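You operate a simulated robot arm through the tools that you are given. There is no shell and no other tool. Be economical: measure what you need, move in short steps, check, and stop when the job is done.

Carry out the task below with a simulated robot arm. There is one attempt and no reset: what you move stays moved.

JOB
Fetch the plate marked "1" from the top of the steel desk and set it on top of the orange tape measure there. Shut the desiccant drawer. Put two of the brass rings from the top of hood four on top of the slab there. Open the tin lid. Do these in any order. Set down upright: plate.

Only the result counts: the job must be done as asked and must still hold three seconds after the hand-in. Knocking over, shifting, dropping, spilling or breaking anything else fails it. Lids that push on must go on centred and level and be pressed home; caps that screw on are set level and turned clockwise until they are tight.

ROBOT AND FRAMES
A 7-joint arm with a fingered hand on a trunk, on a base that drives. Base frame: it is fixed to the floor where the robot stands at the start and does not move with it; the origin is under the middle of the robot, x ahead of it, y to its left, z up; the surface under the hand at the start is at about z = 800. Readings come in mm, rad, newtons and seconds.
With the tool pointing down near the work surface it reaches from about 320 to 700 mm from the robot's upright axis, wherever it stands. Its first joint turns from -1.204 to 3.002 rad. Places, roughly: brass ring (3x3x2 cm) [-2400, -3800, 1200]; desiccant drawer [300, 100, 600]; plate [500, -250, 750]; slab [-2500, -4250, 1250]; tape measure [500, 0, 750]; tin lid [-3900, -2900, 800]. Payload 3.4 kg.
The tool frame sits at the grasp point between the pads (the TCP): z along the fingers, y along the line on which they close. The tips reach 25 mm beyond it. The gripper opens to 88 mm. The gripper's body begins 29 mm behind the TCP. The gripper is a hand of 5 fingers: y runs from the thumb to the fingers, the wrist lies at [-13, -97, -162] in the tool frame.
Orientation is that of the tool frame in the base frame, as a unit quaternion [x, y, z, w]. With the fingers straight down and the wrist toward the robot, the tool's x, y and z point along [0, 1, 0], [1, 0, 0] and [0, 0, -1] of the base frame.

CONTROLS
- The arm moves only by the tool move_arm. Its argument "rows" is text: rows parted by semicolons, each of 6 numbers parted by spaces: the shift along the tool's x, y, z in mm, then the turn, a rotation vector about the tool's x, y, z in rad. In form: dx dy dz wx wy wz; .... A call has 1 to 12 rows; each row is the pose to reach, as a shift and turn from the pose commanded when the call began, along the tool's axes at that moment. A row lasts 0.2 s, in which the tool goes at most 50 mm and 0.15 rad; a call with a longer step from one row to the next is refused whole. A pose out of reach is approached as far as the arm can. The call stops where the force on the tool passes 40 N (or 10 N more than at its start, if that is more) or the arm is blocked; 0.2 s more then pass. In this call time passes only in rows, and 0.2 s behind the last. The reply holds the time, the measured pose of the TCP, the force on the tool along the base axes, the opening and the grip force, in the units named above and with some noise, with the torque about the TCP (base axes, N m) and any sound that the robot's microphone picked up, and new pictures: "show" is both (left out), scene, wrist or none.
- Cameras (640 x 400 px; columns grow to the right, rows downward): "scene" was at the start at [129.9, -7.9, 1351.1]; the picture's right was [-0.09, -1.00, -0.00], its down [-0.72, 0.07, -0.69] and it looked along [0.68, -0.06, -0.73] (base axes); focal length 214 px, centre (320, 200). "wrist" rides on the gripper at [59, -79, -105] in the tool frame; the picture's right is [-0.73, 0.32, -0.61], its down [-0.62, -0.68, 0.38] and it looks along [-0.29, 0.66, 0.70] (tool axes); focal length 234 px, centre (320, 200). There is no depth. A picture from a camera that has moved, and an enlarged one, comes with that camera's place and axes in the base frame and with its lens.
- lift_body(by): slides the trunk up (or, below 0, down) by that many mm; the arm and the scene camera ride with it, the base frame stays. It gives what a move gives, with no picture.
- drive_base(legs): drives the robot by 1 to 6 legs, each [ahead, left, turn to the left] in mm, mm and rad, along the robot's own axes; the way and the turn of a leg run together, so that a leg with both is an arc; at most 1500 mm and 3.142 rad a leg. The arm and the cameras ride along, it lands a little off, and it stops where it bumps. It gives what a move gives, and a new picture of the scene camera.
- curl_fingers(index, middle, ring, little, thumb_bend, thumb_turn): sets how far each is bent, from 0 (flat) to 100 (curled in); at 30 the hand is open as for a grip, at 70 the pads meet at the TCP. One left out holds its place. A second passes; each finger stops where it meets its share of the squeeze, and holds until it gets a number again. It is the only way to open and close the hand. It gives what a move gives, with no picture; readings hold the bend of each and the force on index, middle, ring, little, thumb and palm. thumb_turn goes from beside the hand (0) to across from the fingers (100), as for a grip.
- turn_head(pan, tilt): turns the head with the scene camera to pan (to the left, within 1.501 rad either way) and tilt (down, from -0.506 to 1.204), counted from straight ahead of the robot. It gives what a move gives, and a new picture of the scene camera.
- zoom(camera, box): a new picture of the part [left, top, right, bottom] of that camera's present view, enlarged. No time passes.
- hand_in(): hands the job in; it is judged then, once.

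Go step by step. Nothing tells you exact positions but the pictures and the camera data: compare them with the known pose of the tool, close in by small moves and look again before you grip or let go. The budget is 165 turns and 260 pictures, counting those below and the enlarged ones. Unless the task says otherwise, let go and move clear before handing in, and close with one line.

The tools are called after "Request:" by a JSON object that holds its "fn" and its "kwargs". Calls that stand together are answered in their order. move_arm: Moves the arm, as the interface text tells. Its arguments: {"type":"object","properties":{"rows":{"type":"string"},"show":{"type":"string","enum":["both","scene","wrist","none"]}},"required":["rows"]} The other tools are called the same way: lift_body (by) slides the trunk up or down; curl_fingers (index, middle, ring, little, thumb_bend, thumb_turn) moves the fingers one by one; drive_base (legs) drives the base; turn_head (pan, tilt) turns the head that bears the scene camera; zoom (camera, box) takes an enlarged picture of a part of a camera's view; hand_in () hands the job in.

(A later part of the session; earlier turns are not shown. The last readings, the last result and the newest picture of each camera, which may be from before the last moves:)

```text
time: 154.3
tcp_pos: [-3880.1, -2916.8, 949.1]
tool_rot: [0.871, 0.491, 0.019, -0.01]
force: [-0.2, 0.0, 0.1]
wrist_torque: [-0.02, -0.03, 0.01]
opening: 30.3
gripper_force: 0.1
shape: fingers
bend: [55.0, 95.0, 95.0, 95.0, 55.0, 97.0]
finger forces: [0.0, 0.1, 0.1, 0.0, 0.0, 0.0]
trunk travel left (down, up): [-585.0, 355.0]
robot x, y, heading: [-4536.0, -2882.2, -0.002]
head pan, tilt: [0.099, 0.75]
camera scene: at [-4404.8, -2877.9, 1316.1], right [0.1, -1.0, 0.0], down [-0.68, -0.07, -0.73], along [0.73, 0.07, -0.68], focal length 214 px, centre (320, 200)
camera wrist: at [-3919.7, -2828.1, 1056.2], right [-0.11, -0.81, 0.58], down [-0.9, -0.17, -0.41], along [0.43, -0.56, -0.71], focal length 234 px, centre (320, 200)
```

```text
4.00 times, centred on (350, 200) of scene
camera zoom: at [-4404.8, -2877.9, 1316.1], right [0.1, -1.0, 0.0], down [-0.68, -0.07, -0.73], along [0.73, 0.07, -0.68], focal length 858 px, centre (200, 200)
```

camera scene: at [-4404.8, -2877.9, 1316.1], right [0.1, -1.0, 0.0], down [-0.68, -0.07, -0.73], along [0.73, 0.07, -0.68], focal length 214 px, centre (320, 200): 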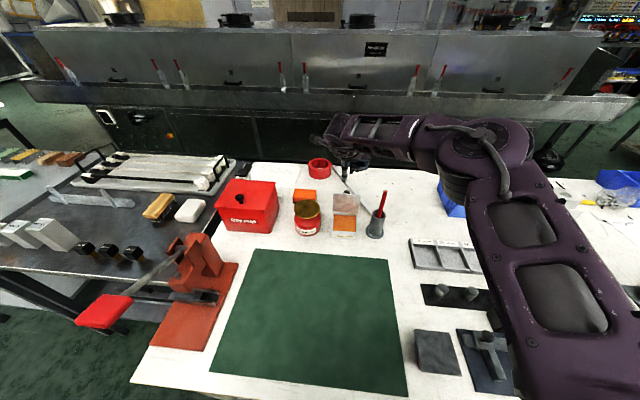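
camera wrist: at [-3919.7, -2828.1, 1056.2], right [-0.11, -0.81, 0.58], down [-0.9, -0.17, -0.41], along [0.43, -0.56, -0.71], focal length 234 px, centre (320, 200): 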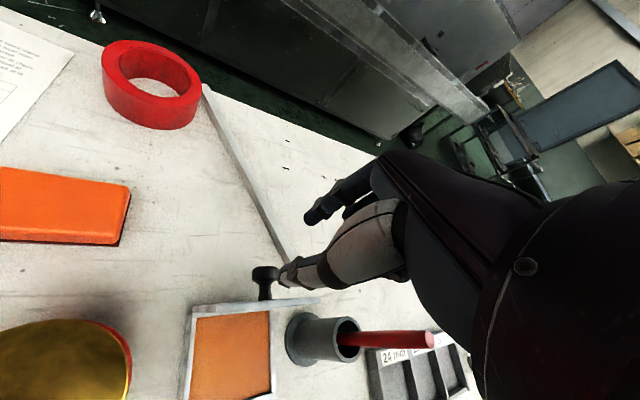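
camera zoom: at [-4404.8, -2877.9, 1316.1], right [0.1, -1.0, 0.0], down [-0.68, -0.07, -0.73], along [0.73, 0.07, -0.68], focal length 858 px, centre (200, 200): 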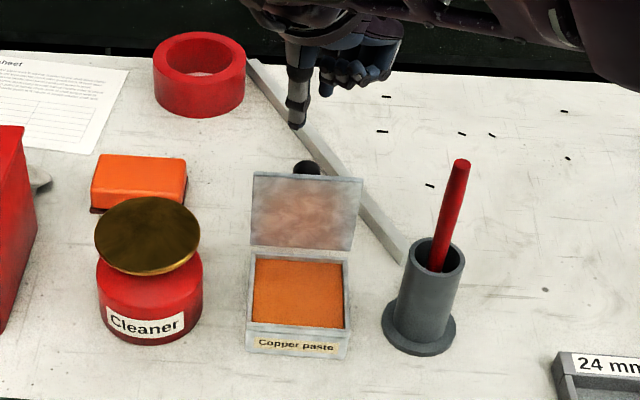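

The lid stays up by itself at roughly 86–90°. To be safe I'll push it a bit further from the front: first go back to the normal yaw in front of it, with the fingers closed.

Request:
{"fn": "curl_fingers", "kwargs": {"index": 70, "middle": 70, "ring": 70, "little": 70, "thumb_bend": 68}}

Request:
{"fn": "move_arm", "kwargs": {"rows": "-6 -11 -10 0 0 0;-13 -22 -20 0 0 -0.14;-20 -33 -20 0 0 -0.28;-27 -44 -20 0 0 -0.42;-34 -56 -20 0 0 -0.56;-41 -68 -20 0 0 -0.7;-46 -77 -20 0 0 -0.84;-46 -77 -20 0 0 -0.98;-46 -77 -20 0 0 -1.03"}}

Request:
{"fn": "zoom", "kwargs": {"camera": "wrist", "box": [160, 160, 400, 360]}}

Request:
{"fn": "zoom", "kwargs": {"camera": "scene", "box": [300, 150, 400, 250]}}

```text
time: 155.3
tcp_pos: [-3880.2, -2916.3, 949.5]
tool_rot: [0.871, 0.491, 0.02, -0.01]
force: [-0.6, -0.3, -0.3]
wrist_torque: [0.0, -0.02, 0.04]
opening: 0.9
gripper_force: 0.2
shape: fingers
bend: [70.0, 70.0, 70.0, 70.0, 68.0, 97.0]
finger forces: [0.0, 0.1, 0.1, 0.0, 0.1, 0.0]
trunk travel left (down, up): [-585.0, 355.0]
robot x, y, heading: [-4540.8, -2884.2, -0.003]
head pan, tilt: [0.099, 0.75]
```

```text
time: 157.3
tcp_pos: [-3969.3, -2915.9, 967.3]
tool_rot: [0.513, 0.858, 0.022, 0.003]
force: [-0.5, -0.4, 0.6]
wrist_torque: [0.02, -0.01, 0.0]
opening: 0.9
gripper_force: 0.0
shape: fingers
bend: [70.0, 70.0, 70.0, 70.0, 68.0, 97.0]
finger forces: [0.0, 0.0, 0.0, 0.0, 0.1, 0.0]
trunk travel left (down, up): [-585.0, 355.0]
robot x, y, heading: [-4539.6, -2885.5, -0.0]
head pan, tilt: [0.099, 0.75]
camera scene: at [-4405.2, -2877.9, 1316.2], right [0.1, -1.0, 0.0], down [-0.68, -0.07, -0.73], along [0.73, 0.07, -0.68], focal length 214 px, centre (320, 200)
camera wrist: at [-4069.7, -2904.3, 1069.8], right [0.61, -0.51, 0.61], down [-0.3, -0.86, -0.42], along [0.73, 0.08, -0.67], focal length 234 px, centre (320, 200)
```

scene: 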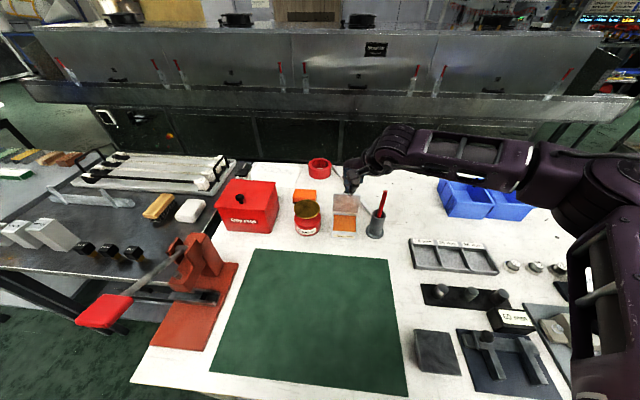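
wrist: 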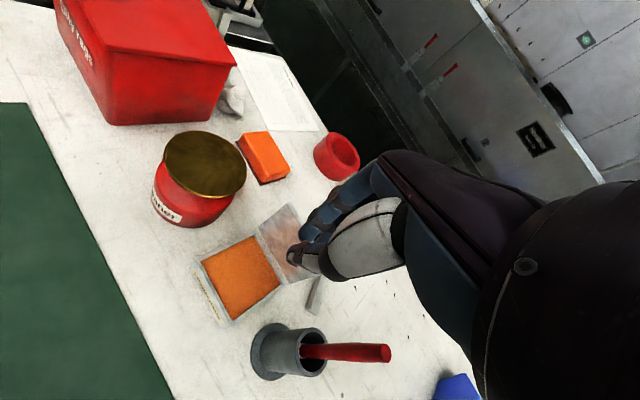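

```text
2.00 times, centred on (280, 260) of wrist
camera zoom: at [-4069.7, -2904.3, 1069.8], right [0.61, -0.51, 0.61], down [-0.3, -0.86, -0.42], along [0.73, 0.08, -0.67], focal length 468 px, centre (400, 80)
```

zoom: 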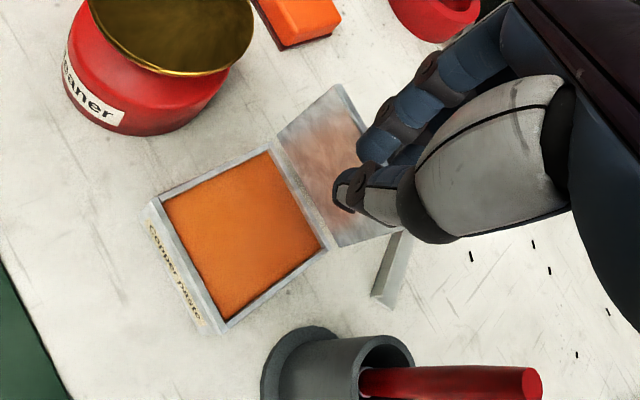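

```text
4.00 times, centred on (350, 200) of scene
camera zoom: at [-4405.2, -2877.9, 1316.2], right [0.1, -1.0, 0.0], down [-0.68, -0.07, -0.73], along [0.73, 0.07, -0.68], focal length 858 px, centre (200, 200)
```

zoom: 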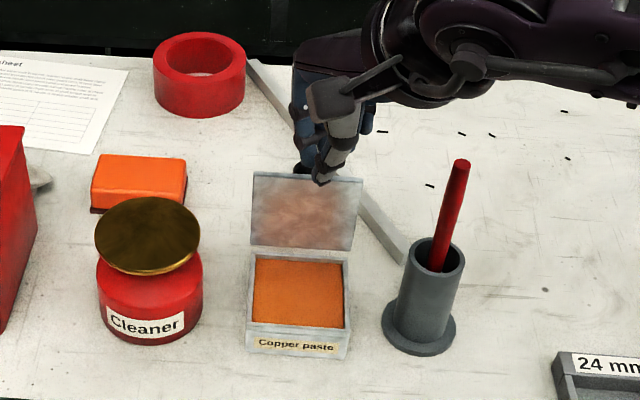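

Request:
{"fn": "move_arm", "kwargs": {"rows": "0 0 40 0 0 0;0 0 80 0 0 0;-10 18 82 0 0 0;-20 37 82 0 0 0;-26 48 82 0 0 0;-26 48 82 0 0 0"}}

Request:
{"fn": "zoom", "kwargs": {"camera": "scene", "box": [300, 150, 400, 250]}}

Request:
{"fn": "zoom", "kwargs": {"camera": "wrist", "box": [160, 160, 400, 360]}}

```text
time: 158.7
tcp_pos: [-3914.5, -2915.1, 887.3]
tool_rot: [0.514, 0.857, 0.021, 0.002]
force: [-8.1, 1.0, 2.6]
wrist_torque: [-0.02, -0.01, -0.1]
opening: 1.1
gripper_force: 3.9
shape: fingers
bend: [70.0, 70.0, 71.0, 70.0, 68.0, 97.0]
finger forces: [0.0, 1.5, 5.8, 0.5, 0.0, 0.1]
trunk travel left (down, up): [-585.0, 355.0]
robot x, y, heading: [-4536.3, -2885.4, -0.002]
head pan, tilt: [0.099, 0.75]
camera scene: at [-4407.7, -2877.7, 1316.5], right [0.1, -1.0, 0.0], down [-0.68, -0.07, -0.73], along [0.73, 0.07, -0.68], focal length 214 px, centre (320, 200)
camera wrist: at [-4015.1, -2902.0, 989.8], right [0.61, -0.51, 0.61], down [-0.3, -0.86, -0.42], along [0.73, 0.08, -0.67], focal length 234 px, centre (320, 200)
```

scene: 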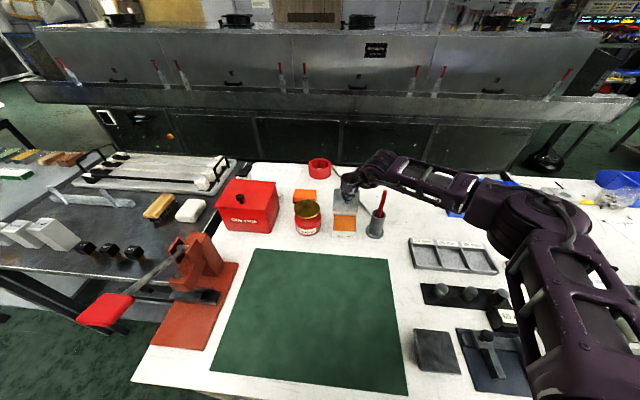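
wrist: 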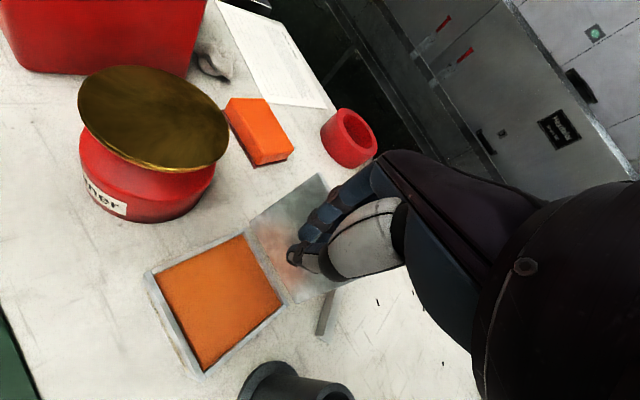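

```text
4.00 times, centred on (350, 200) of scene
camera zoom: at [-4407.7, -2877.7, 1316.5], right [0.1, -1.0, 0.0], down [-0.68, -0.07, -0.73], along [0.73, 0.07, -0.68], focal length 858 px, centre (200, 200)
```

zoom: 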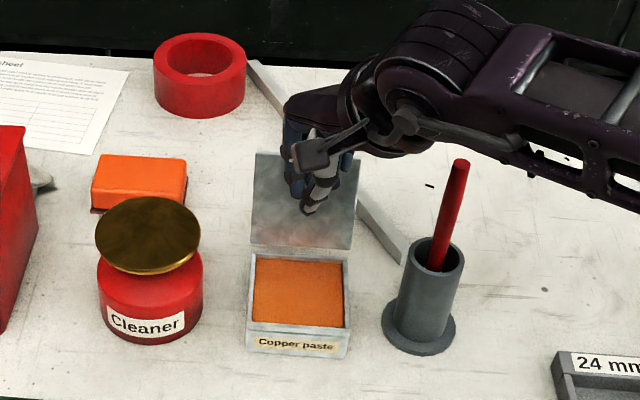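

```text
2.00 times, centred on (280, 260) of wrist
camera zoom: at [-4015.1, -2902.0, 989.8], right [0.61, -0.51, 0.61], down [-0.3, -0.86, -0.42], along [0.73, 0.08, -0.67], focal length 468 px, centre (400, 80)
```

zoom: 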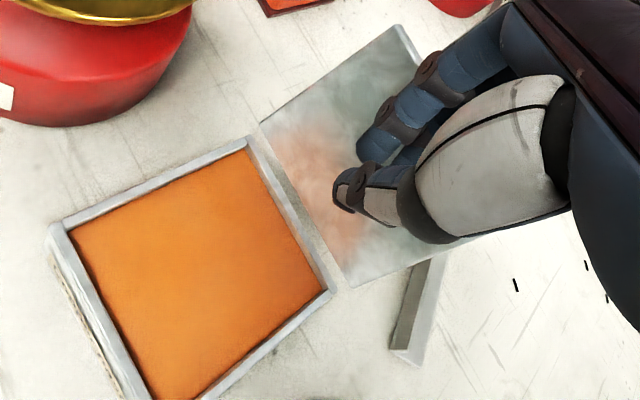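

The lid meets its stop near 98° (8 N). I'll back off, rise, and check it holds.

Request:
{"fn": "move_arm", "kwargs": {"rows": "10 -18 0 0 0 0;28 -52 0 0 0 0;28 -52 -40 0 0 0;28 -52 -90 0 0 0;28 -52 -140 0 0 0;50 -92 -170 0 0 0;70 -130 -190 0 0 0;70 -130 -190 0 0 0", "show": "scene"}}

Request:
{"fn": "zoom", "kwargs": {"camera": "scene", "box": [300, 150, 400, 250]}}

```text
refused: row 6 steps farther than a row can; nothing moved
```

```text
4.00 times, centred on (350, 200) of scene
camera zoom: at [-4407.7, -2877.7, 1316.5], right [0.1, -1.0, 0.0], down [-0.68, -0.07, -0.73], along [0.73, 0.07, -0.68], focal length 858 px, centre (200, 200)
```

zoom: 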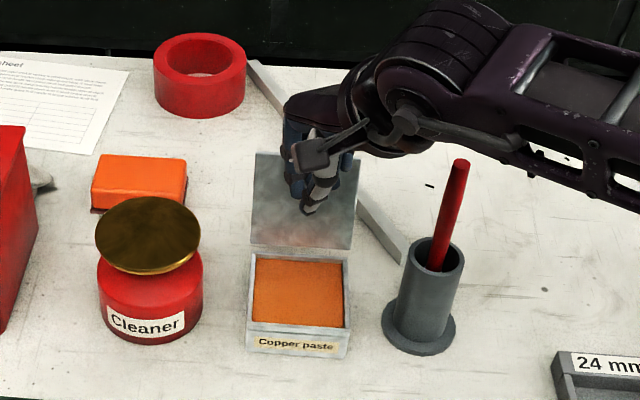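

Request:
{"fn": "move_arm", "kwargs": {"rows": "10 -18 0 0 0 0;28 -52 0 0 0 0;28 -52 -40 0 0 0;28 -52 -88 0 0 0;28 -52 -130 0 0 0;40 -75 -160 0 0 0;52 -96 -190 0 0 0;64 -117 -200 0 0 0;64 -117 -200 0 0 0", "show": "scene"}}

Request:
{"fn": "zoom", "kwargs": {"camera": "scene", "box": [300, 150, 400, 250]}}

```text
time: 160.7
tcp_pos: [-4050.2, -2918.8, 1083.7]
tool_rot: [0.515, 0.857, 0.021, 0.001]
force: [0.5, -1.0, 0.4]
wrist_torque: [0.02, 0.0, -0.01]
opening: 0.7
gripper_force: 0.0
shape: fingers
bend: [70.0, 70.0, 70.0, 70.0, 68.0, 97.0]
finger forces: [0.0, 0.0, 0.0, 0.1, 0.1, 0.0]
trunk travel left (down, up): [-585.0, 355.0]
robot x, y, heading: [-4537.7, -2884.3, -0.003]
head pan, tilt: [0.099, 0.75]
camera scene: at [-4404.7, -2877.8, 1316.1], right [0.1, -1.0, 0.0], down [-0.68, -0.07, -0.73], along [0.73, 0.07, -0.68], focal length 214 px, centre (320, 200)
```

scene: 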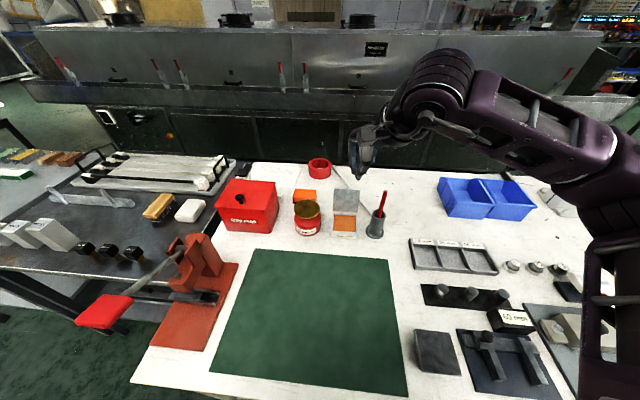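

```text
4.00 times, centred on (350, 200) of scene
camera zoom: at [-4404.7, -2877.8, 1316.1], right [0.1, -1.0, 0.0], down [-0.68, -0.07, -0.73], along [0.73, 0.07, -0.68], focal length 858 px, centre (200, 200)
```

zoom: 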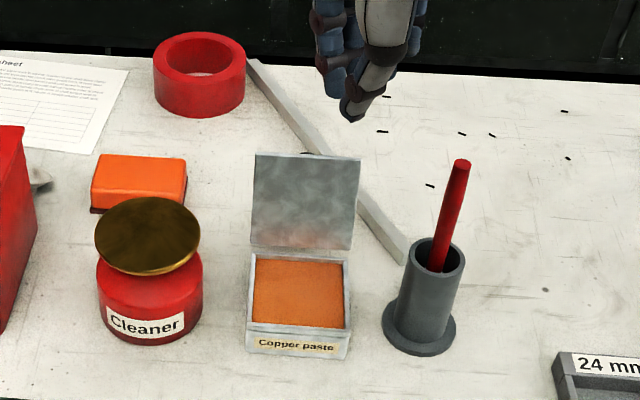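

The lid stays fully open. Now for the rings: I'll back away, raise the trunk, go north around the tables and into the aisle along the machine's west side.

Request:
{"fn": "lift_body", "kwargs": {"by": 200}}

Request:
{"fn": "drive_base", "kwargs": {"legs": [[-300, 0, 0], [0, 0, 1.571], [1500, 0, 0], [880, 0, 0], [0, 0, -1.571]]}}

Request:
{"fn": "turn_head", "kwargs": {"pan": 0.0, "tilt": 0.5}}

```text
time: 162.8
tcp_pos: [-4050.9, -2918.9, 1281.9]
tool_rot: [0.516, 0.856, 0.022, 0.002]
force: [-0.5, -0.1, 0.8]
wrist_torque: [-0.01, -0.02, -0.01]
opening: 0.6
gripper_force: 0.1
shape: fingers
bend: [70.0, 70.0, 70.0, 70.0, 68.0, 97.0]
finger forces: [0.1, 0.0, 0.0, 0.0, 0.1, 0.1]
trunk travel left (down, up): [-785.0, 155.0]
robot x, y, heading: [-4535.4, -2884.4, -0.001]
head pan, tilt: [0.099, 0.75]
```

```text
time: 183.8
tcp_pos: [-4382.2, -520.2, 1282.9]
tool_rot: [0.502, 0.865, 0.022, 0.001]
force: [0.0, -0.2, -0.3]
wrist_torque: [0.02, -0.05, -0.01]
opening: 1.0
gripper_force: 0.2
shape: fingers
bend: [70.0, 70.0, 70.0, 70.0, 68.0, 97.0]
finger forces: [0.1, 0.0, 0.1, 0.1, 0.1, 0.0]
trunk travel left (down, up): [-785.0, 155.0]
robot x, y, heading: [-4868.7, -501.1, 0.029]
head pan, tilt: [0.099, 0.75]
camera scene: at [-4737.8, -488.4, 1516.2], right [0.13, -0.99, 0.0], down [-0.68, -0.09, -0.73], along [0.73, 0.09, -0.68], focal length 214 px, centre (320, 200)
```

scene: 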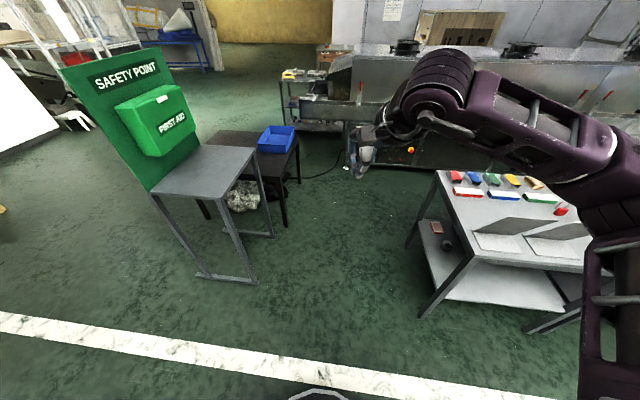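

```text
time: 184.6
tcp_pos: [-4382.1, -519.0, 1282.9]
tool_rot: [0.501, 0.865, 0.021, 0.001]
force: [-0.2, -0.6, 0.5]
wrist_torque: [-0.02, -0.02, 0.01]
opening: 0.5
gripper_force: 0.0
shape: fingers
bend: [70.0, 70.0, 70.0, 70.0, 68.0, 97.0]
finger forces: [0.0, 0.0, 0.0, 0.0, 0.0, 0.0]
trunk travel left (down, up): [-785.0, 155.0]
robot x, y, heading: [-4870.1, -499.7, 0.027]
head pan, tilt: [0.0, 0.499]
camera scene: at [-4729.1, -496.4, 1538.1], right [0.03, -1.0, 0.0], down [-0.48, -0.01, -0.88], along [0.88, 0.02, -0.48], focal length 214 px, centre (320, 200)
```

scene: 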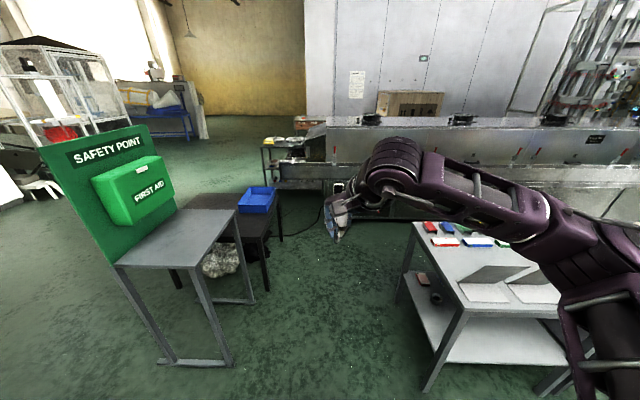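

The passage is about 1.1 m wide and I'm centred. I'll drive east and look down the aisle.

Request:
{"fn": "drive_base", "kwargs": {"legs": [[0, 0, -0.028], [1500, 0, 0]]}}

Request:
{"fn": "turn_head", "kwargs": {"pan": -1.3, "tilt": 0.5}}

Request:
{"fn": "turn_head", "kwargs": {"pan": -0.4, "tilt": 0.5}}

```text
time: 192.3
tcp_pos: [-2898.2, -540.4, 1283.5]
tool_rot: [0.516, 0.856, 0.021, 0.002]
force: [0.9, 0.2, 0.2]
wrist_torque: [0.03, 0.0, -0.02]
opening: 0.9
gripper_force: 0.0
shape: fingers
bend: [70.0, 70.0, 70.0, 70.0, 68.0, 97.0]
finger forces: [0.0, 0.0, 0.0, 0.1, 0.0, 0.1]
trunk travel left (down, up): [-785.0, 155.0]
robot x, y, heading: [-3386.2, -504.6, -0.009]
head pan, tilt: [0.0, 0.499]
camera scene: at [-3244.8, -506.2, 1538.2], right [-0.01, -1.0, 0.0], down [-0.48, 0.0, -0.88], along [0.88, -0.01, -0.48], focal length 214 px, centre (320, 200)
```

scene: 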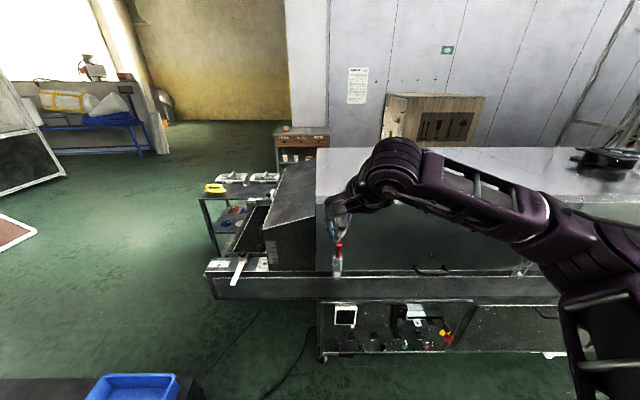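

```text
time: 193.8
tcp_pos: [-2898.2, -540.1, 1282.8]
tool_rot: [0.517, 0.856, 0.021, 0.002]
force: [0.0, 0.6, -0.1]
wrist_torque: [-0.05, 0.02, -0.01]
opening: 0.8
gripper_force: 0.0
shape: fingers
bend: [70.0, 70.0, 70.0, 70.0, 68.0, 97.0]
finger forces: [0.1, 0.0, 0.0, 0.0, 0.0, 0.1]
trunk travel left (down, up): [-785.0, 155.0]
robot x, y, heading: [-3384.8, -501.6, -0.004]
head pan, tilt: [-1.3, 0.499]
camera scene: at [-3311.9, -593.4, 1538.2], right [-0.97, -0.26, 0.0], down [-0.13, 0.46, -0.88], along [0.23, -0.85, -0.48], focal length 214 px, centre (320, 200)
```

scene: 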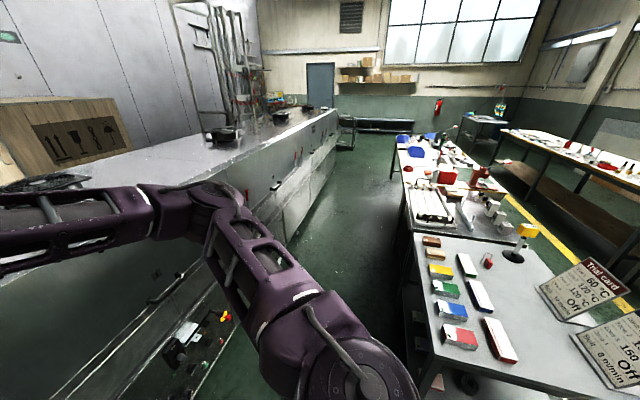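

```text
time: 195.0
tcp_pos: [-2897.9, -541.3, 1283.3]
tool_rot: [0.516, 0.856, 0.022, 0.002]
force: [0.1, 0.2, -0.2]
wrist_torque: [0.0, 0.01, -0.04]
opening: 1.0
gripper_force: 0.0
shape: fingers
bend: [70.0, 70.0, 70.0, 70.0, 68.0, 97.0]
finger forces: [0.1, 0.0, 0.1, 0.0, 0.0, 0.0]
trunk travel left (down, up): [-785.0, 155.0]
robot x, y, heading: [-3383.4, -504.2, -0.006]
head pan, tilt: [-0.4, 0.499]
camera scene: at [-3252.2, -541.7, 1538.2], right [-0.4, -0.92, 0.0], down [-0.44, 0.19, -0.88], along [0.81, -0.35, -0.48], focal length 214 px, centre (320, 200)
```

scene: 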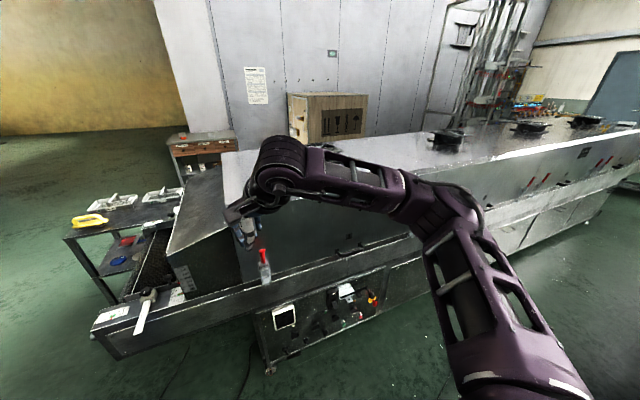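

The aisle (x≈-3570 to -2750) is clear. I'll enter its centre line and drive south.

Request:
{"fn": "drive_base", "kwargs": {"legs": [[215, 0, 0], [0, 0, -1.565], [1500, 0, 0]]}}

Request:
{"fn": "turn_head", "kwargs": {"pan": 0.3, "tilt": 0.4}}

```text
time: 207.4
tcp_pos: [-3185.2, -2477.9, 1284.0]
tool_rot: [0.968, 0.249, 0.014, 0.016]
force: [-0.4, -0.9, -0.5]
wrist_torque: [0.02, 0.0, -0.01]
opening: 0.6
gripper_force: 0.0
shape: fingers
bend: [70.0, 70.0, 70.0, 70.0, 68.0, 97.0]
finger forces: [0.1, 0.1, 0.0, 0.1, 0.0, 0.1]
trunk travel left (down, up): [-785.0, 155.0]
robot x, y, heading: [-3157.1, -1986.6, -1.557]
head pan, tilt: [-0.4, 0.499]
camera scene: at [-3191.5, -2124.5, 1538.2], right [-0.93, 0.38, 0.0], down [0.18, 0.44, -0.88], along [-0.33, -0.81, -0.48], focal length 214 px, centre (320, 200)
```

scene: 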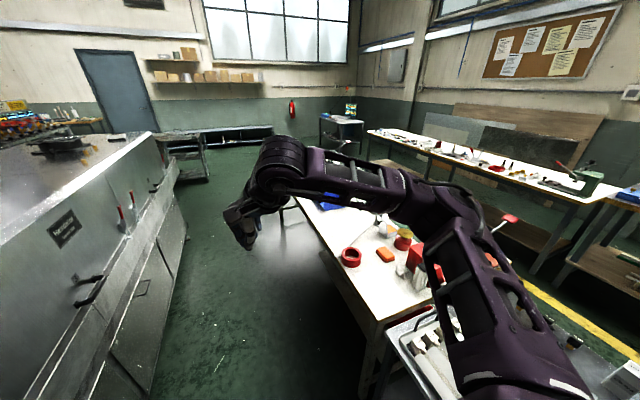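

```text
time: 208.5
tcp_pos: [-3185.0, -2478.3, 1284.1]
tool_rot: [0.968, 0.248, 0.014, 0.016]
force: [0.5, -0.2, -0.1]
wrist_torque: [-0.02, -0.01, 0.01]
opening: 1.1
gripper_force: 0.1
shape: fingers
bend: [70.0, 70.0, 70.0, 70.0, 68.0, 97.0]
finger forces: [0.0, 0.0, 0.0, 0.1, 0.1, 0.1]
trunk travel left (down, up): [-785.0, 155.0]
robot x, y, heading: [-3157.6, -1987.8, -1.555]
head pan, tilt: [0.3, 0.4]
camera scene: at [-3128.8, -2128.6, 1547.3], right [-0.95, -0.31, 0.0], down [-0.12, 0.37, -0.92], along [0.28, -0.88, -0.39], focal length 214 px, centre (320, 200)
```

scene: 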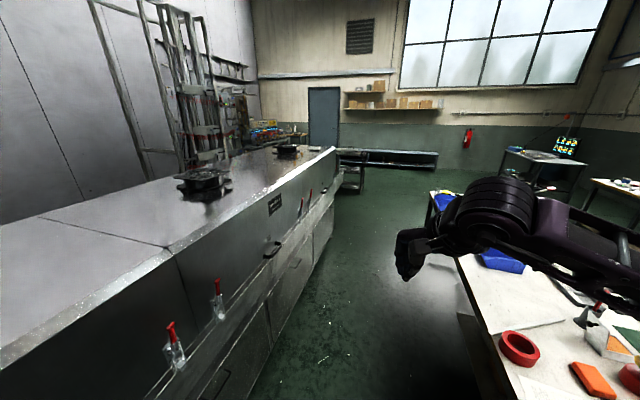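

Request:
{"fn": "zoom", "kwargs": {"camera": "scene", "box": [200, 130, 360, 230]}}

Request:
{"fn": "drive_base", "kwargs": {"legs": [[1500, 0, -0.01]]}}

Request:
{"fn": "turn_head", "kwargs": {"pan": 0.8, "tilt": 0.5}}

```text
4.00 times, centred on (280, 180) of scene
camera zoom: at [-3128.8, -2128.6, 1547.3], right [-0.95, -0.31, 0.0], down [-0.12, 0.37, -0.92], along [0.28, -0.88, -0.39], focal length 858 px, centre (480, 280)
```

zoom: 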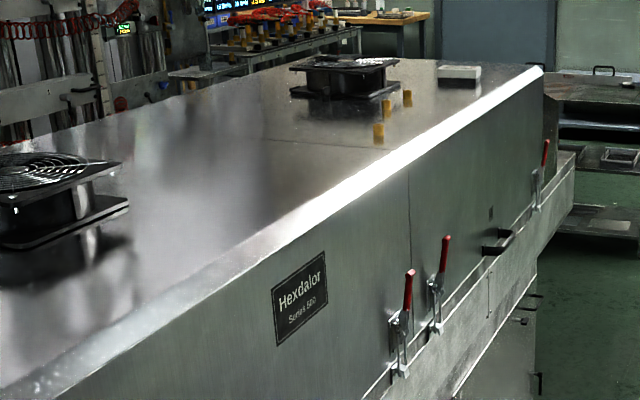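

```text
time: 215.8
tcp_pos: [-3199.7, -3952.6, 1284.2]
tool_rot: [0.971, 0.237, 0.014, 0.017]
force: [0.3, 0.1, -0.5]
wrist_torque: [0.05, 0.0, -0.02]
opening: 1.0
gripper_force: 0.2
shape: fingers
bend: [70.0, 70.0, 70.0, 70.0, 68.0, 97.0]
finger forces: [0.0, 0.0, 0.1, 0.0, 0.0, 0.0]
trunk travel left (down, up): [-785.0, 155.0]
robot x, y, heading: [-3161.1, -3465.4, -1.584]
head pan, tilt: [0.3, 0.4]
camera scene: at [-3134.4, -3605.9, 1547.3], right [-0.96, -0.28, 0.0], down [-0.11, 0.37, -0.92], along [0.26, -0.88, -0.39], focal length 214 px, centre (320, 200)
```

scene: 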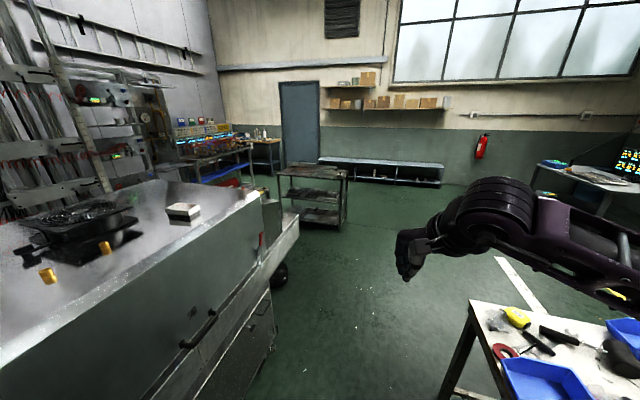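

```text
time: 216.7
tcp_pos: [-3199.5, -3954.0, 1281.6]
tool_rot: [0.971, 0.236, 0.014, 0.017]
force: [0.5, 0.5, 0.3]
wrist_torque: [-0.03, 0.01, -0.01]
opening: 0.9
gripper_force: 0.0
shape: fingers
bend: [70.0, 70.0, 70.0, 70.0, 68.0, 97.0]
finger forces: [0.0, 0.0, 0.0, 0.1, 0.0, 0.1]
trunk travel left (down, up): [-785.0, 155.0]
robot x, y, heading: [-3162.7, -3469.6, -1.586]
head pan, tilt: [0.799, 0.499]
camera scene: at [-3096.3, -3581.5, 1538.2], right [-0.71, -0.71, 0.0], down [-0.34, 0.34, -0.88], along [0.62, -0.62, -0.48], focal length 214 px, centre (320, 200)
```

scene: 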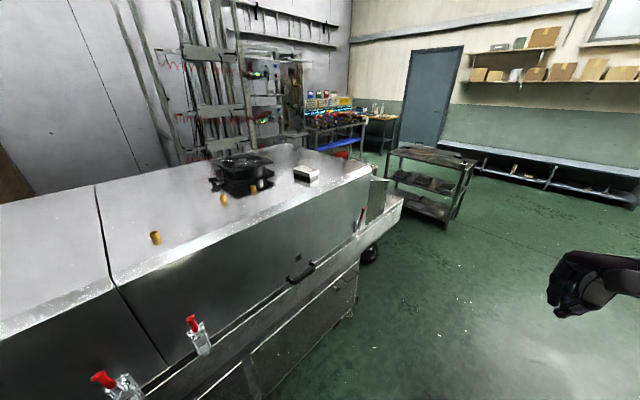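

Request:
{"fn": "zoom", "kwargs": {"camera": "scene", "box": [130, 130, 360, 280]}}

```text
2.67 times, centred on (245, 205) of scene
camera zoom: at [-3096.3, -3581.5, 1538.2], right [-0.71, -0.71, 0.0], down [-0.34, 0.34, -0.88], along [0.62, -0.62, -0.48], focal length 572 px, centre (520, 187)
```

zoom: 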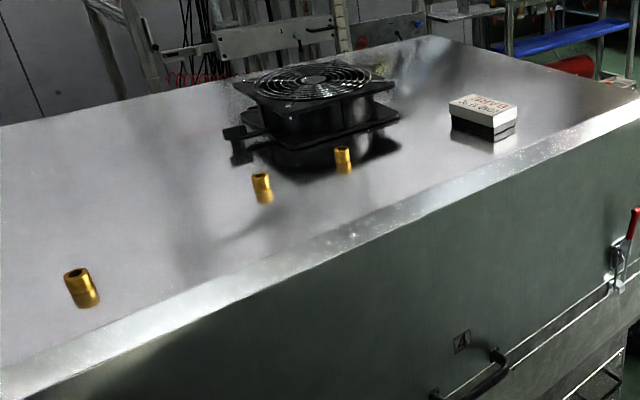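

Three brass rings stand on hood four (about y -3590, -3790, -3900), with the white slab near y≈-4120. I'll raise the trunk, move up beside them and face the machine.

Request:
{"fn": "lift_body", "kwargs": {"by": 100}}

Request:
{"fn": "drive_base", "kwargs": {"legs": [[400, 100, 0], [0, 0, 1.586]]}}

Request:
{"fn": "turn_head", "kwargs": {"pan": 0.0, "tilt": 0.7}}

Request:
{"fn": "zoom", "kwargs": {"camera": "wrist", "box": [0, 0, 640, 400]}}

```text
time: 218.0
tcp_pos: [-3200.2, -3953.0, 1383.1]
tool_rot: [0.972, 0.236, 0.014, 0.016]
force: [-0.3, -0.2, 0.2]
wrist_torque: [-0.01, 0.0, -0.02]
opening: 0.7
gripper_force: 0.1
shape: fingers
bend: [70.0, 70.0, 70.0, 70.0, 68.0, 97.0]
finger forces: [0.1, 0.0, 0.0, 0.0, 0.0, 0.0]
trunk travel left (down, up): [-885.0, 55.0]
robot x, y, heading: [-3161.5, -3465.7, -1.582]
head pan, tilt: [0.799, 0.499]
```

```text
time: 224.4
tcp_pos: [-2579.1, -3895.2, 1382.9]
tool_rot: [0.51, 0.86, 0.021, 0.002]
force: [-0.2, -0.8, 0.2]
wrist_torque: [0.03, -0.04, -0.01]
opening: 0.5
gripper_force: 0.1
shape: fingers
bend: [70.0, 70.0, 70.0, 70.0, 68.0, 97.0]
finger forces: [0.0, 0.0, 0.0, 0.0, 0.0, 0.1]
trunk travel left (down, up): [-885.0, 55.0]
robot x, y, heading: [-3066.2, -3863.5, 0.008]
head pan, tilt: [0.799, 0.499]
camera scene: at [-2953.5, -3800.1, 1638.2], right [0.72, -0.69, 0.0], down [-0.33, -0.35, -0.88], along [0.61, 0.63, -0.48], focal length 214 px, centre (320, 200)
```

scene: 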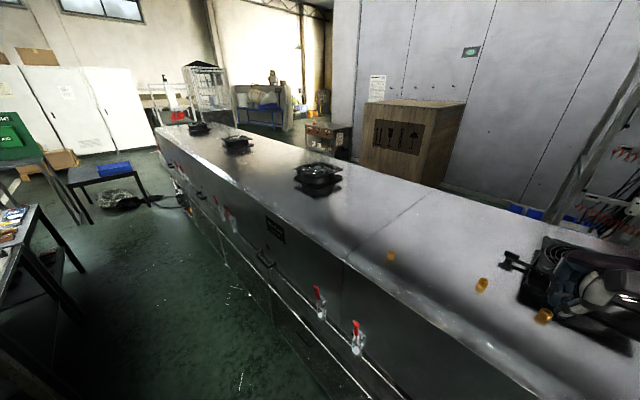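

```text
time: 225.6
tcp_pos: [-2578.9, -3893.9, 1382.8]
tool_rot: [0.51, 0.86, 0.021, 0.002]
force: [-0.6, 0.5, -0.1]
wrist_torque: [-0.02, 0.03, -0.06]
opening: 0.7
gripper_force: 0.1
shape: fingers
bend: [70.0, 70.0, 70.0, 70.0, 68.0, 97.0]
finger forces: [0.1, 0.0, 0.0, 0.1, 0.0, 0.0]
trunk travel left (down, up): [-885.0, 55.0]
robot x, y, heading: [-3070.1, -3863.2, 0.006]
head pan, tilt: [0.0, 0.7]
camera scene: at [-2931.4, -3864.9, 1620.5], right [0.01, -1.0, 0.0], down [-0.64, -0.01, -0.77], along [0.77, 0.01, -0.64], focal length 214 px, centre (320, 200)
```

scene: 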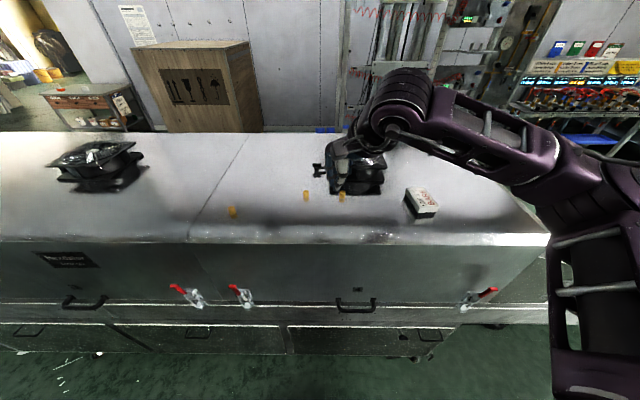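

```text
1.00 times, centred on (320, 200) of wrist (not enlarged: the box is as wide or as high as the picture)
camera zoom: at [-2679.0, -3883.4, 1485.7], right [0.62, -0.5, 0.61], down [-0.29, -0.86, -0.42], along [0.73, 0.08, -0.68], focal length 234 px, centre (320, 200)
```

zoom: 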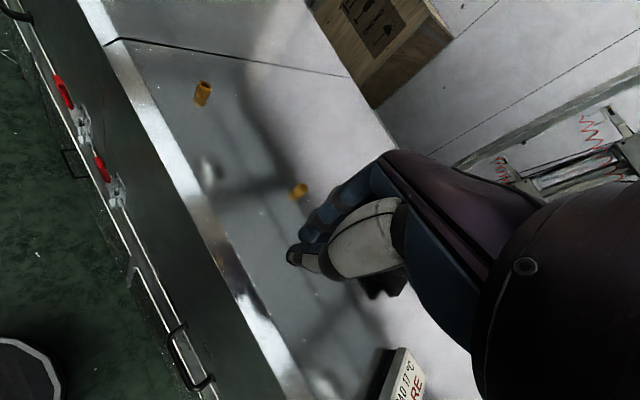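

Request:
{"fn": "zoom", "kwargs": {"camera": "scene", "box": [210, 140, 450, 270]}}

Request:
{"fn": "zoom", "kwargs": {"camera": "wrist", "box": [170, 60, 330, 220]}}

```text
2.67 times, centred on (330, 205) of scene
camera zoom: at [-2931.4, -3864.9, 1620.5], right [0.01, -1.0, 0.0], down [-0.64, -0.01, -0.77], along [0.77, 0.01, -0.64], focal length 572 px, centre (293, 187)
```

zoom: 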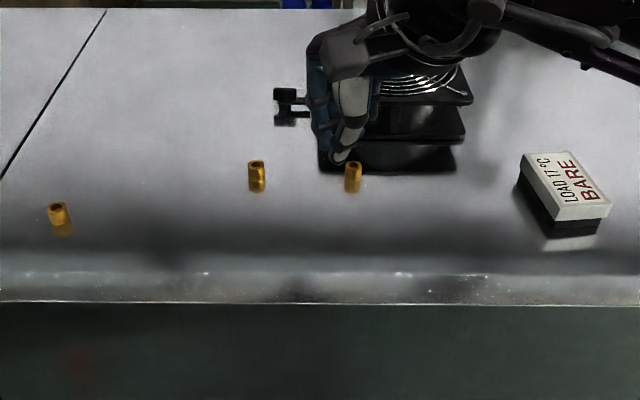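

```text
2.50 times, centred on (250, 140) of wrist
camera zoom: at [-2679.0, -3883.4, 1485.7], right [0.62, -0.5, 0.61], down [-0.29, -0.86, -0.42], along [0.73, 0.08, -0.68], focal length 585 px, centre (495, 350)
```

zoom: 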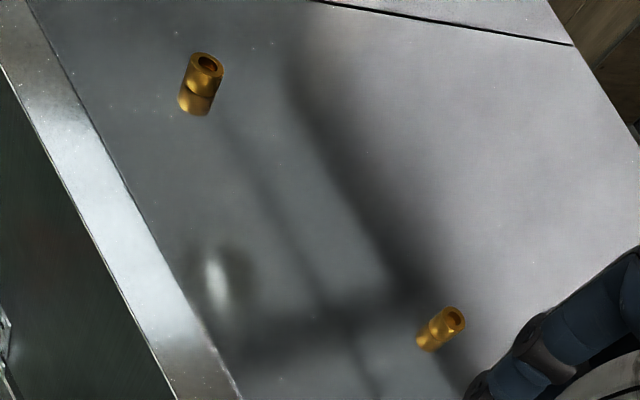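

Triangulated: ring A at [-2463, -3599], ring B at [-2383, -3814], tops near z 1196; slab centre near [-2410, -4179]. I'll move the base a bit closer so all are within reach.

Request:
{"fn": "drive_base", "kwargs": {"legs": [[100, -85, -0.006]]}}

Request:
{"fn": "curl_fingers", "kwargs": {"index": 48, "middle": 48, "ring": 48, "little": 48, "thumb_bend": 48}}

Request:
{"fn": "zoom", "kwargs": {"camera": "scene", "box": [180, 140, 460, 290]}}

```text
time: 226.9
tcp_pos: [-2478.6, -3980.9, 1383.4]
tool_rot: [0.512, 0.859, 0.022, 0.003]
force: [0.0, -0.4, -0.4]
wrist_torque: [0.01, -0.02, -0.01]
opening: 0.8
gripper_force: 0.0
shape: fingers
bend: [70.0, 70.0, 70.0, 70.0, 68.0, 97.0]
finger forces: [0.0, 0.1, 0.0, 0.1, 0.0, 0.0]
trunk travel left (down, up): [-885.0, 55.0]
robot x, y, heading: [-2965.7, -3951.7, 0.0]
head pan, tilt: [0.0, 0.7]
camera scene: at [-2832.5, -3949.3, 1620.6], right [0.0, -1.0, 0.0], down [-0.64, 0.0, -0.77], along [0.77, 0.0, -0.64], focal length 214 px, centre (320, 200)
```

scene: 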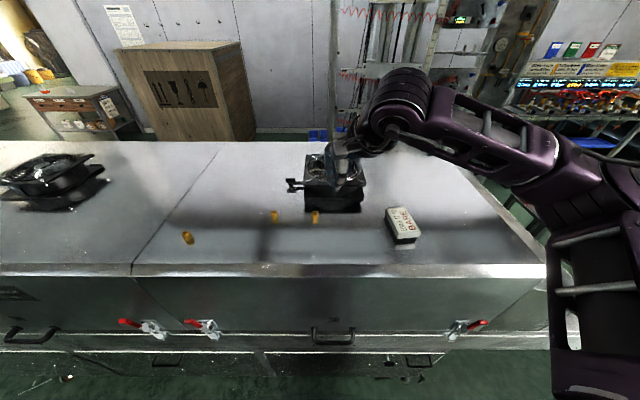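

```text
time: 227.9
tcp_pos: [-2478.6, -3980.7, 1384.2]
tool_rot: [0.512, 0.859, 0.021, 0.001]
force: [0.2, -0.1, 0.3]
wrist_torque: [0.02, -0.01, 0.02]
opening: 45.7
gripper_force: 0.0
shape: fingers
bend: [48.0, 48.0, 48.0, 48.0, 48.0, 97.0]
finger forces: [0.0, 0.0, 0.0, 0.0, 0.1, 0.0]
trunk travel left (down, up): [-885.0, 55.0]
robot x, y, heading: [-2965.2, -3947.9, 0.002]
head pan, tilt: [0.0, 0.7]
```

```text
2.29 times, centred on (320, 215) of scene
camera zoom: at [-2831.1, -3950.5, 1620.5], right [0.0, -1.0, 0.0], down [-0.64, 0.0, -0.77], along [0.77, 0.0, -0.64], focal length 490 px, centre (320, 166)
```

zoom: 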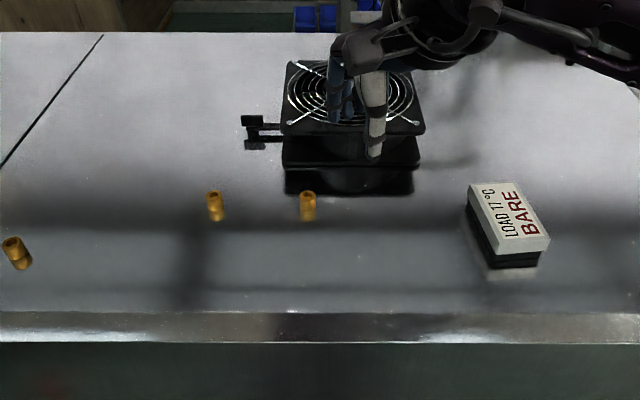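

Ring B checks out at about [-2379, -3815]. I'll bring the hand over it with normal yaw.

Request:
{"fn": "move_arm", "kwargs": {"rows": "12 20 5 0 0 0.1;26 42 15 0 0 0.2;40 66 28 0 0 0.3;54 90 42 0 0 0.4;68 113 56 0 0 0.49;84 140 75 0 0 0.49;99 165 90 0 0 0.49;99 165 90 0 0 0.49"}}

Request:
{"fn": "zoom", "kwargs": {"camera": "wrist", "box": [200, 160, 400, 340]}}

Request:
{"fn": "zoom", "kwargs": {"camera": "scene", "box": [230, 160, 350, 250]}}

```text
time: 229.7
tcp_pos: [-2378.1, -3813.6, 1302.1]
tool_rot: [0.705, 0.709, 0.023, -0.004]
force: [0.1, -0.4, 0.3]
wrist_torque: [0.04, -0.01, 0.03]
opening: 45.7
gripper_force: 0.1
shape: fingers
bend: [48.0, 48.0, 48.0, 48.0, 48.0, 97.0]
finger forces: [0.1, 0.0, 0.0, 0.0, 0.0, 0.0]
trunk travel left (down, up): [-885.0, 55.0]
robot x, y, heading: [-2965.5, -3950.3, 0.011]
head pan, tilt: [0.0, 0.7]
camera scene: at [-2831.2, -3951.8, 1620.5], right [0.0, -1.0, 0.0], down [-0.64, 0.0, -0.77], along [0.77, 0.0, -0.64], focal length 214 px, centre (320, 200)
camera wrist: at [-2460.8, -3758.8, 1406.2], right [0.31, -0.75, 0.59], down [-0.67, -0.61, -0.42], along [0.68, -0.26, -0.69], focal length 234 px, centre (320, 200)
```

scene: 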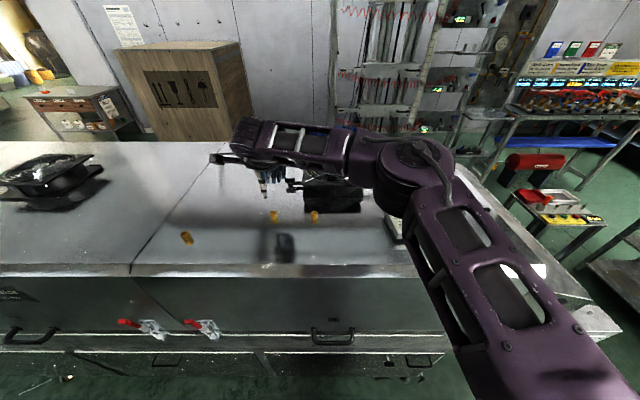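
wrist: 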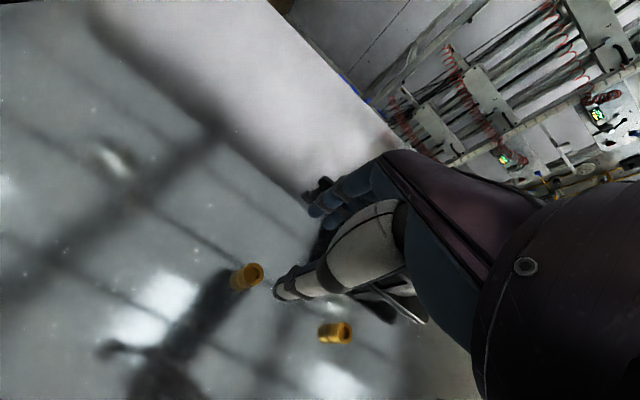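

```text
2.22 times, centred on (300, 250) of wrist
camera zoom: at [-2460.8, -3758.8, 1406.2], right [0.31, -0.75, 0.59], down [-0.67, -0.61, -0.42], along [0.68, -0.26, -0.69], focal length 520 px, centre (364, 89)
```

zoom: 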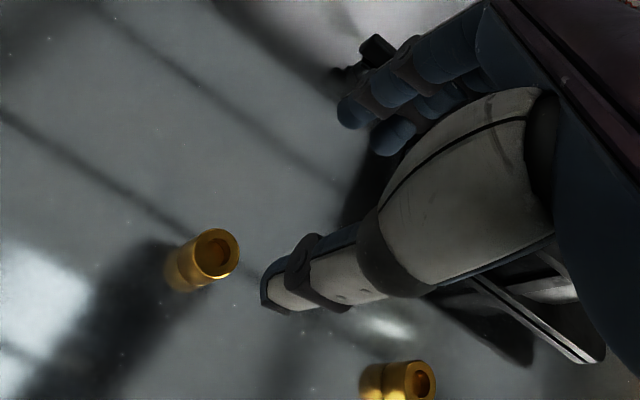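

```text
4.44 times, centred on (290, 205) of scene
camera zoom: at [-2831.2, -3951.8, 1620.5], right [0.0, -1.0, 0.0], down [-0.64, 0.0, -0.77], along [0.77, 0.0, -0.64], focal length 953 px, centre (453, 178)
```

zoom: 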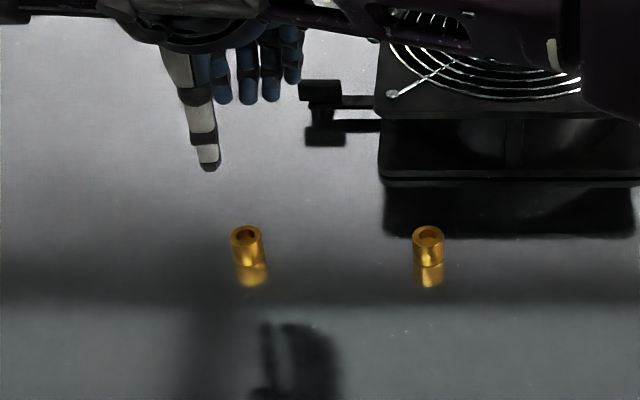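

I'll level the tool slightly and lower to just above ring B, then re-measure.

Request:
{"fn": "move_arm", "kwargs": {"rows": "-2 3 20 0.013 -0.019 0;-4 3 45 0.027 -0.038 0;-4 3 62 0.027 -0.038 0;-4 3 62 0.027 -0.038 0"}}

Request:
{"fn": "zoom", "kwargs": {"camera": "wrist", "box": [200, 160, 400, 340]}}

Request:
{"fn": "zoom", "kwargs": {"camera": "scene", "box": [240, 160, 320, 230]}}

```text
time: 230.7
tcp_pos: [-2373.2, -3813.7, 1241.0]
tool_rot: [0.706, 0.708, -0.002, 0.001]
force: [0.1, 0.3, -0.1]
wrist_torque: [-0.01, -0.03, -0.04]
opening: 46.0
gripper_force: 0.1
shape: fingers
bend: [48.0, 48.0, 48.0, 48.0, 48.0, 97.0]
finger forces: [0.1, 0.0, 0.1, 0.0, 0.0, 0.0]
trunk travel left (down, up): [-885.0, 55.0]
robot x, y, heading: [-2966.2, -3947.6, 0.004]
head pan, tilt: [0.0, 0.7]
camera scene: at [-2830.7, -3950.6, 1620.5], right [0.0, -1.0, 0.0], down [-0.64, 0.0, -0.76], along [0.76, 0.0, -0.64], focal length 214 px, centre (320, 200)
camera wrist: at [-2452.5, -3755.4, 1344.3], right [0.33, -0.72, 0.61], down [-0.68, -0.63, -0.38], along [0.66, -0.29, -0.7], focal length 234 px, centre (320, 200)
```

scene: 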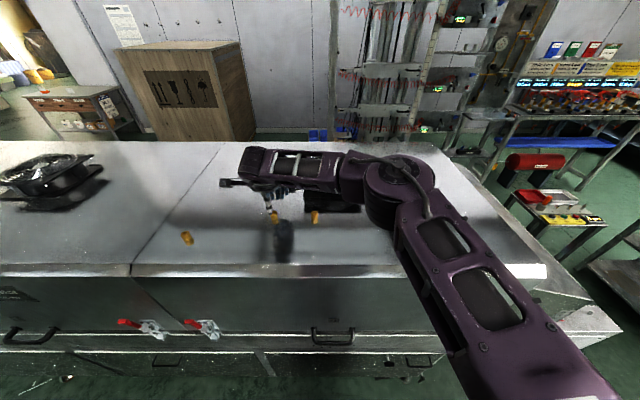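
wrist: 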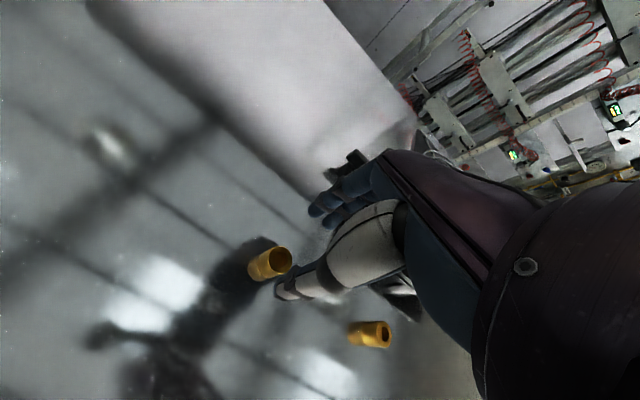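

```text
2.22 times, centred on (300, 250) of wrist
camera zoom: at [-2452.5, -3755.4, 1344.3], right [0.33, -0.72, 0.61], down [-0.68, -0.63, -0.38], along [0.66, -0.29, -0.7], focal length 520 px, centre (364, 89)
```

zoom: 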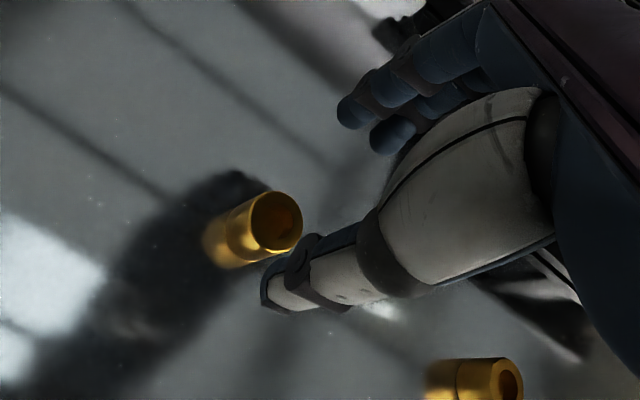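

```text
5.71 times, centred on (280, 195) of scene
camera zoom: at [-2830.7, -3950.6, 1620.5], right [0.0, -1.0, 0.0], down [-0.64, 0.0, -0.76], along [0.76, 0.0, -0.64], focal length 1226 px, centre (549, 229)
```

zoom: 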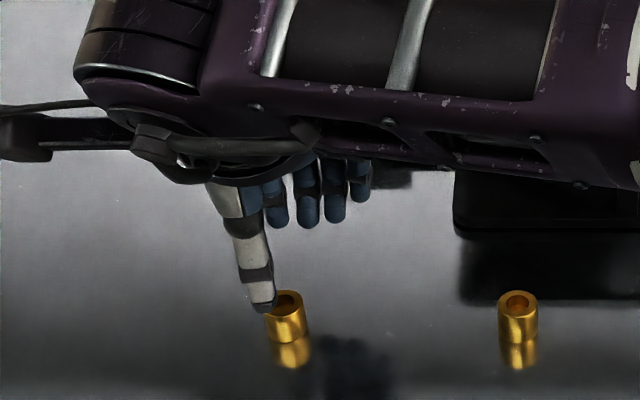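

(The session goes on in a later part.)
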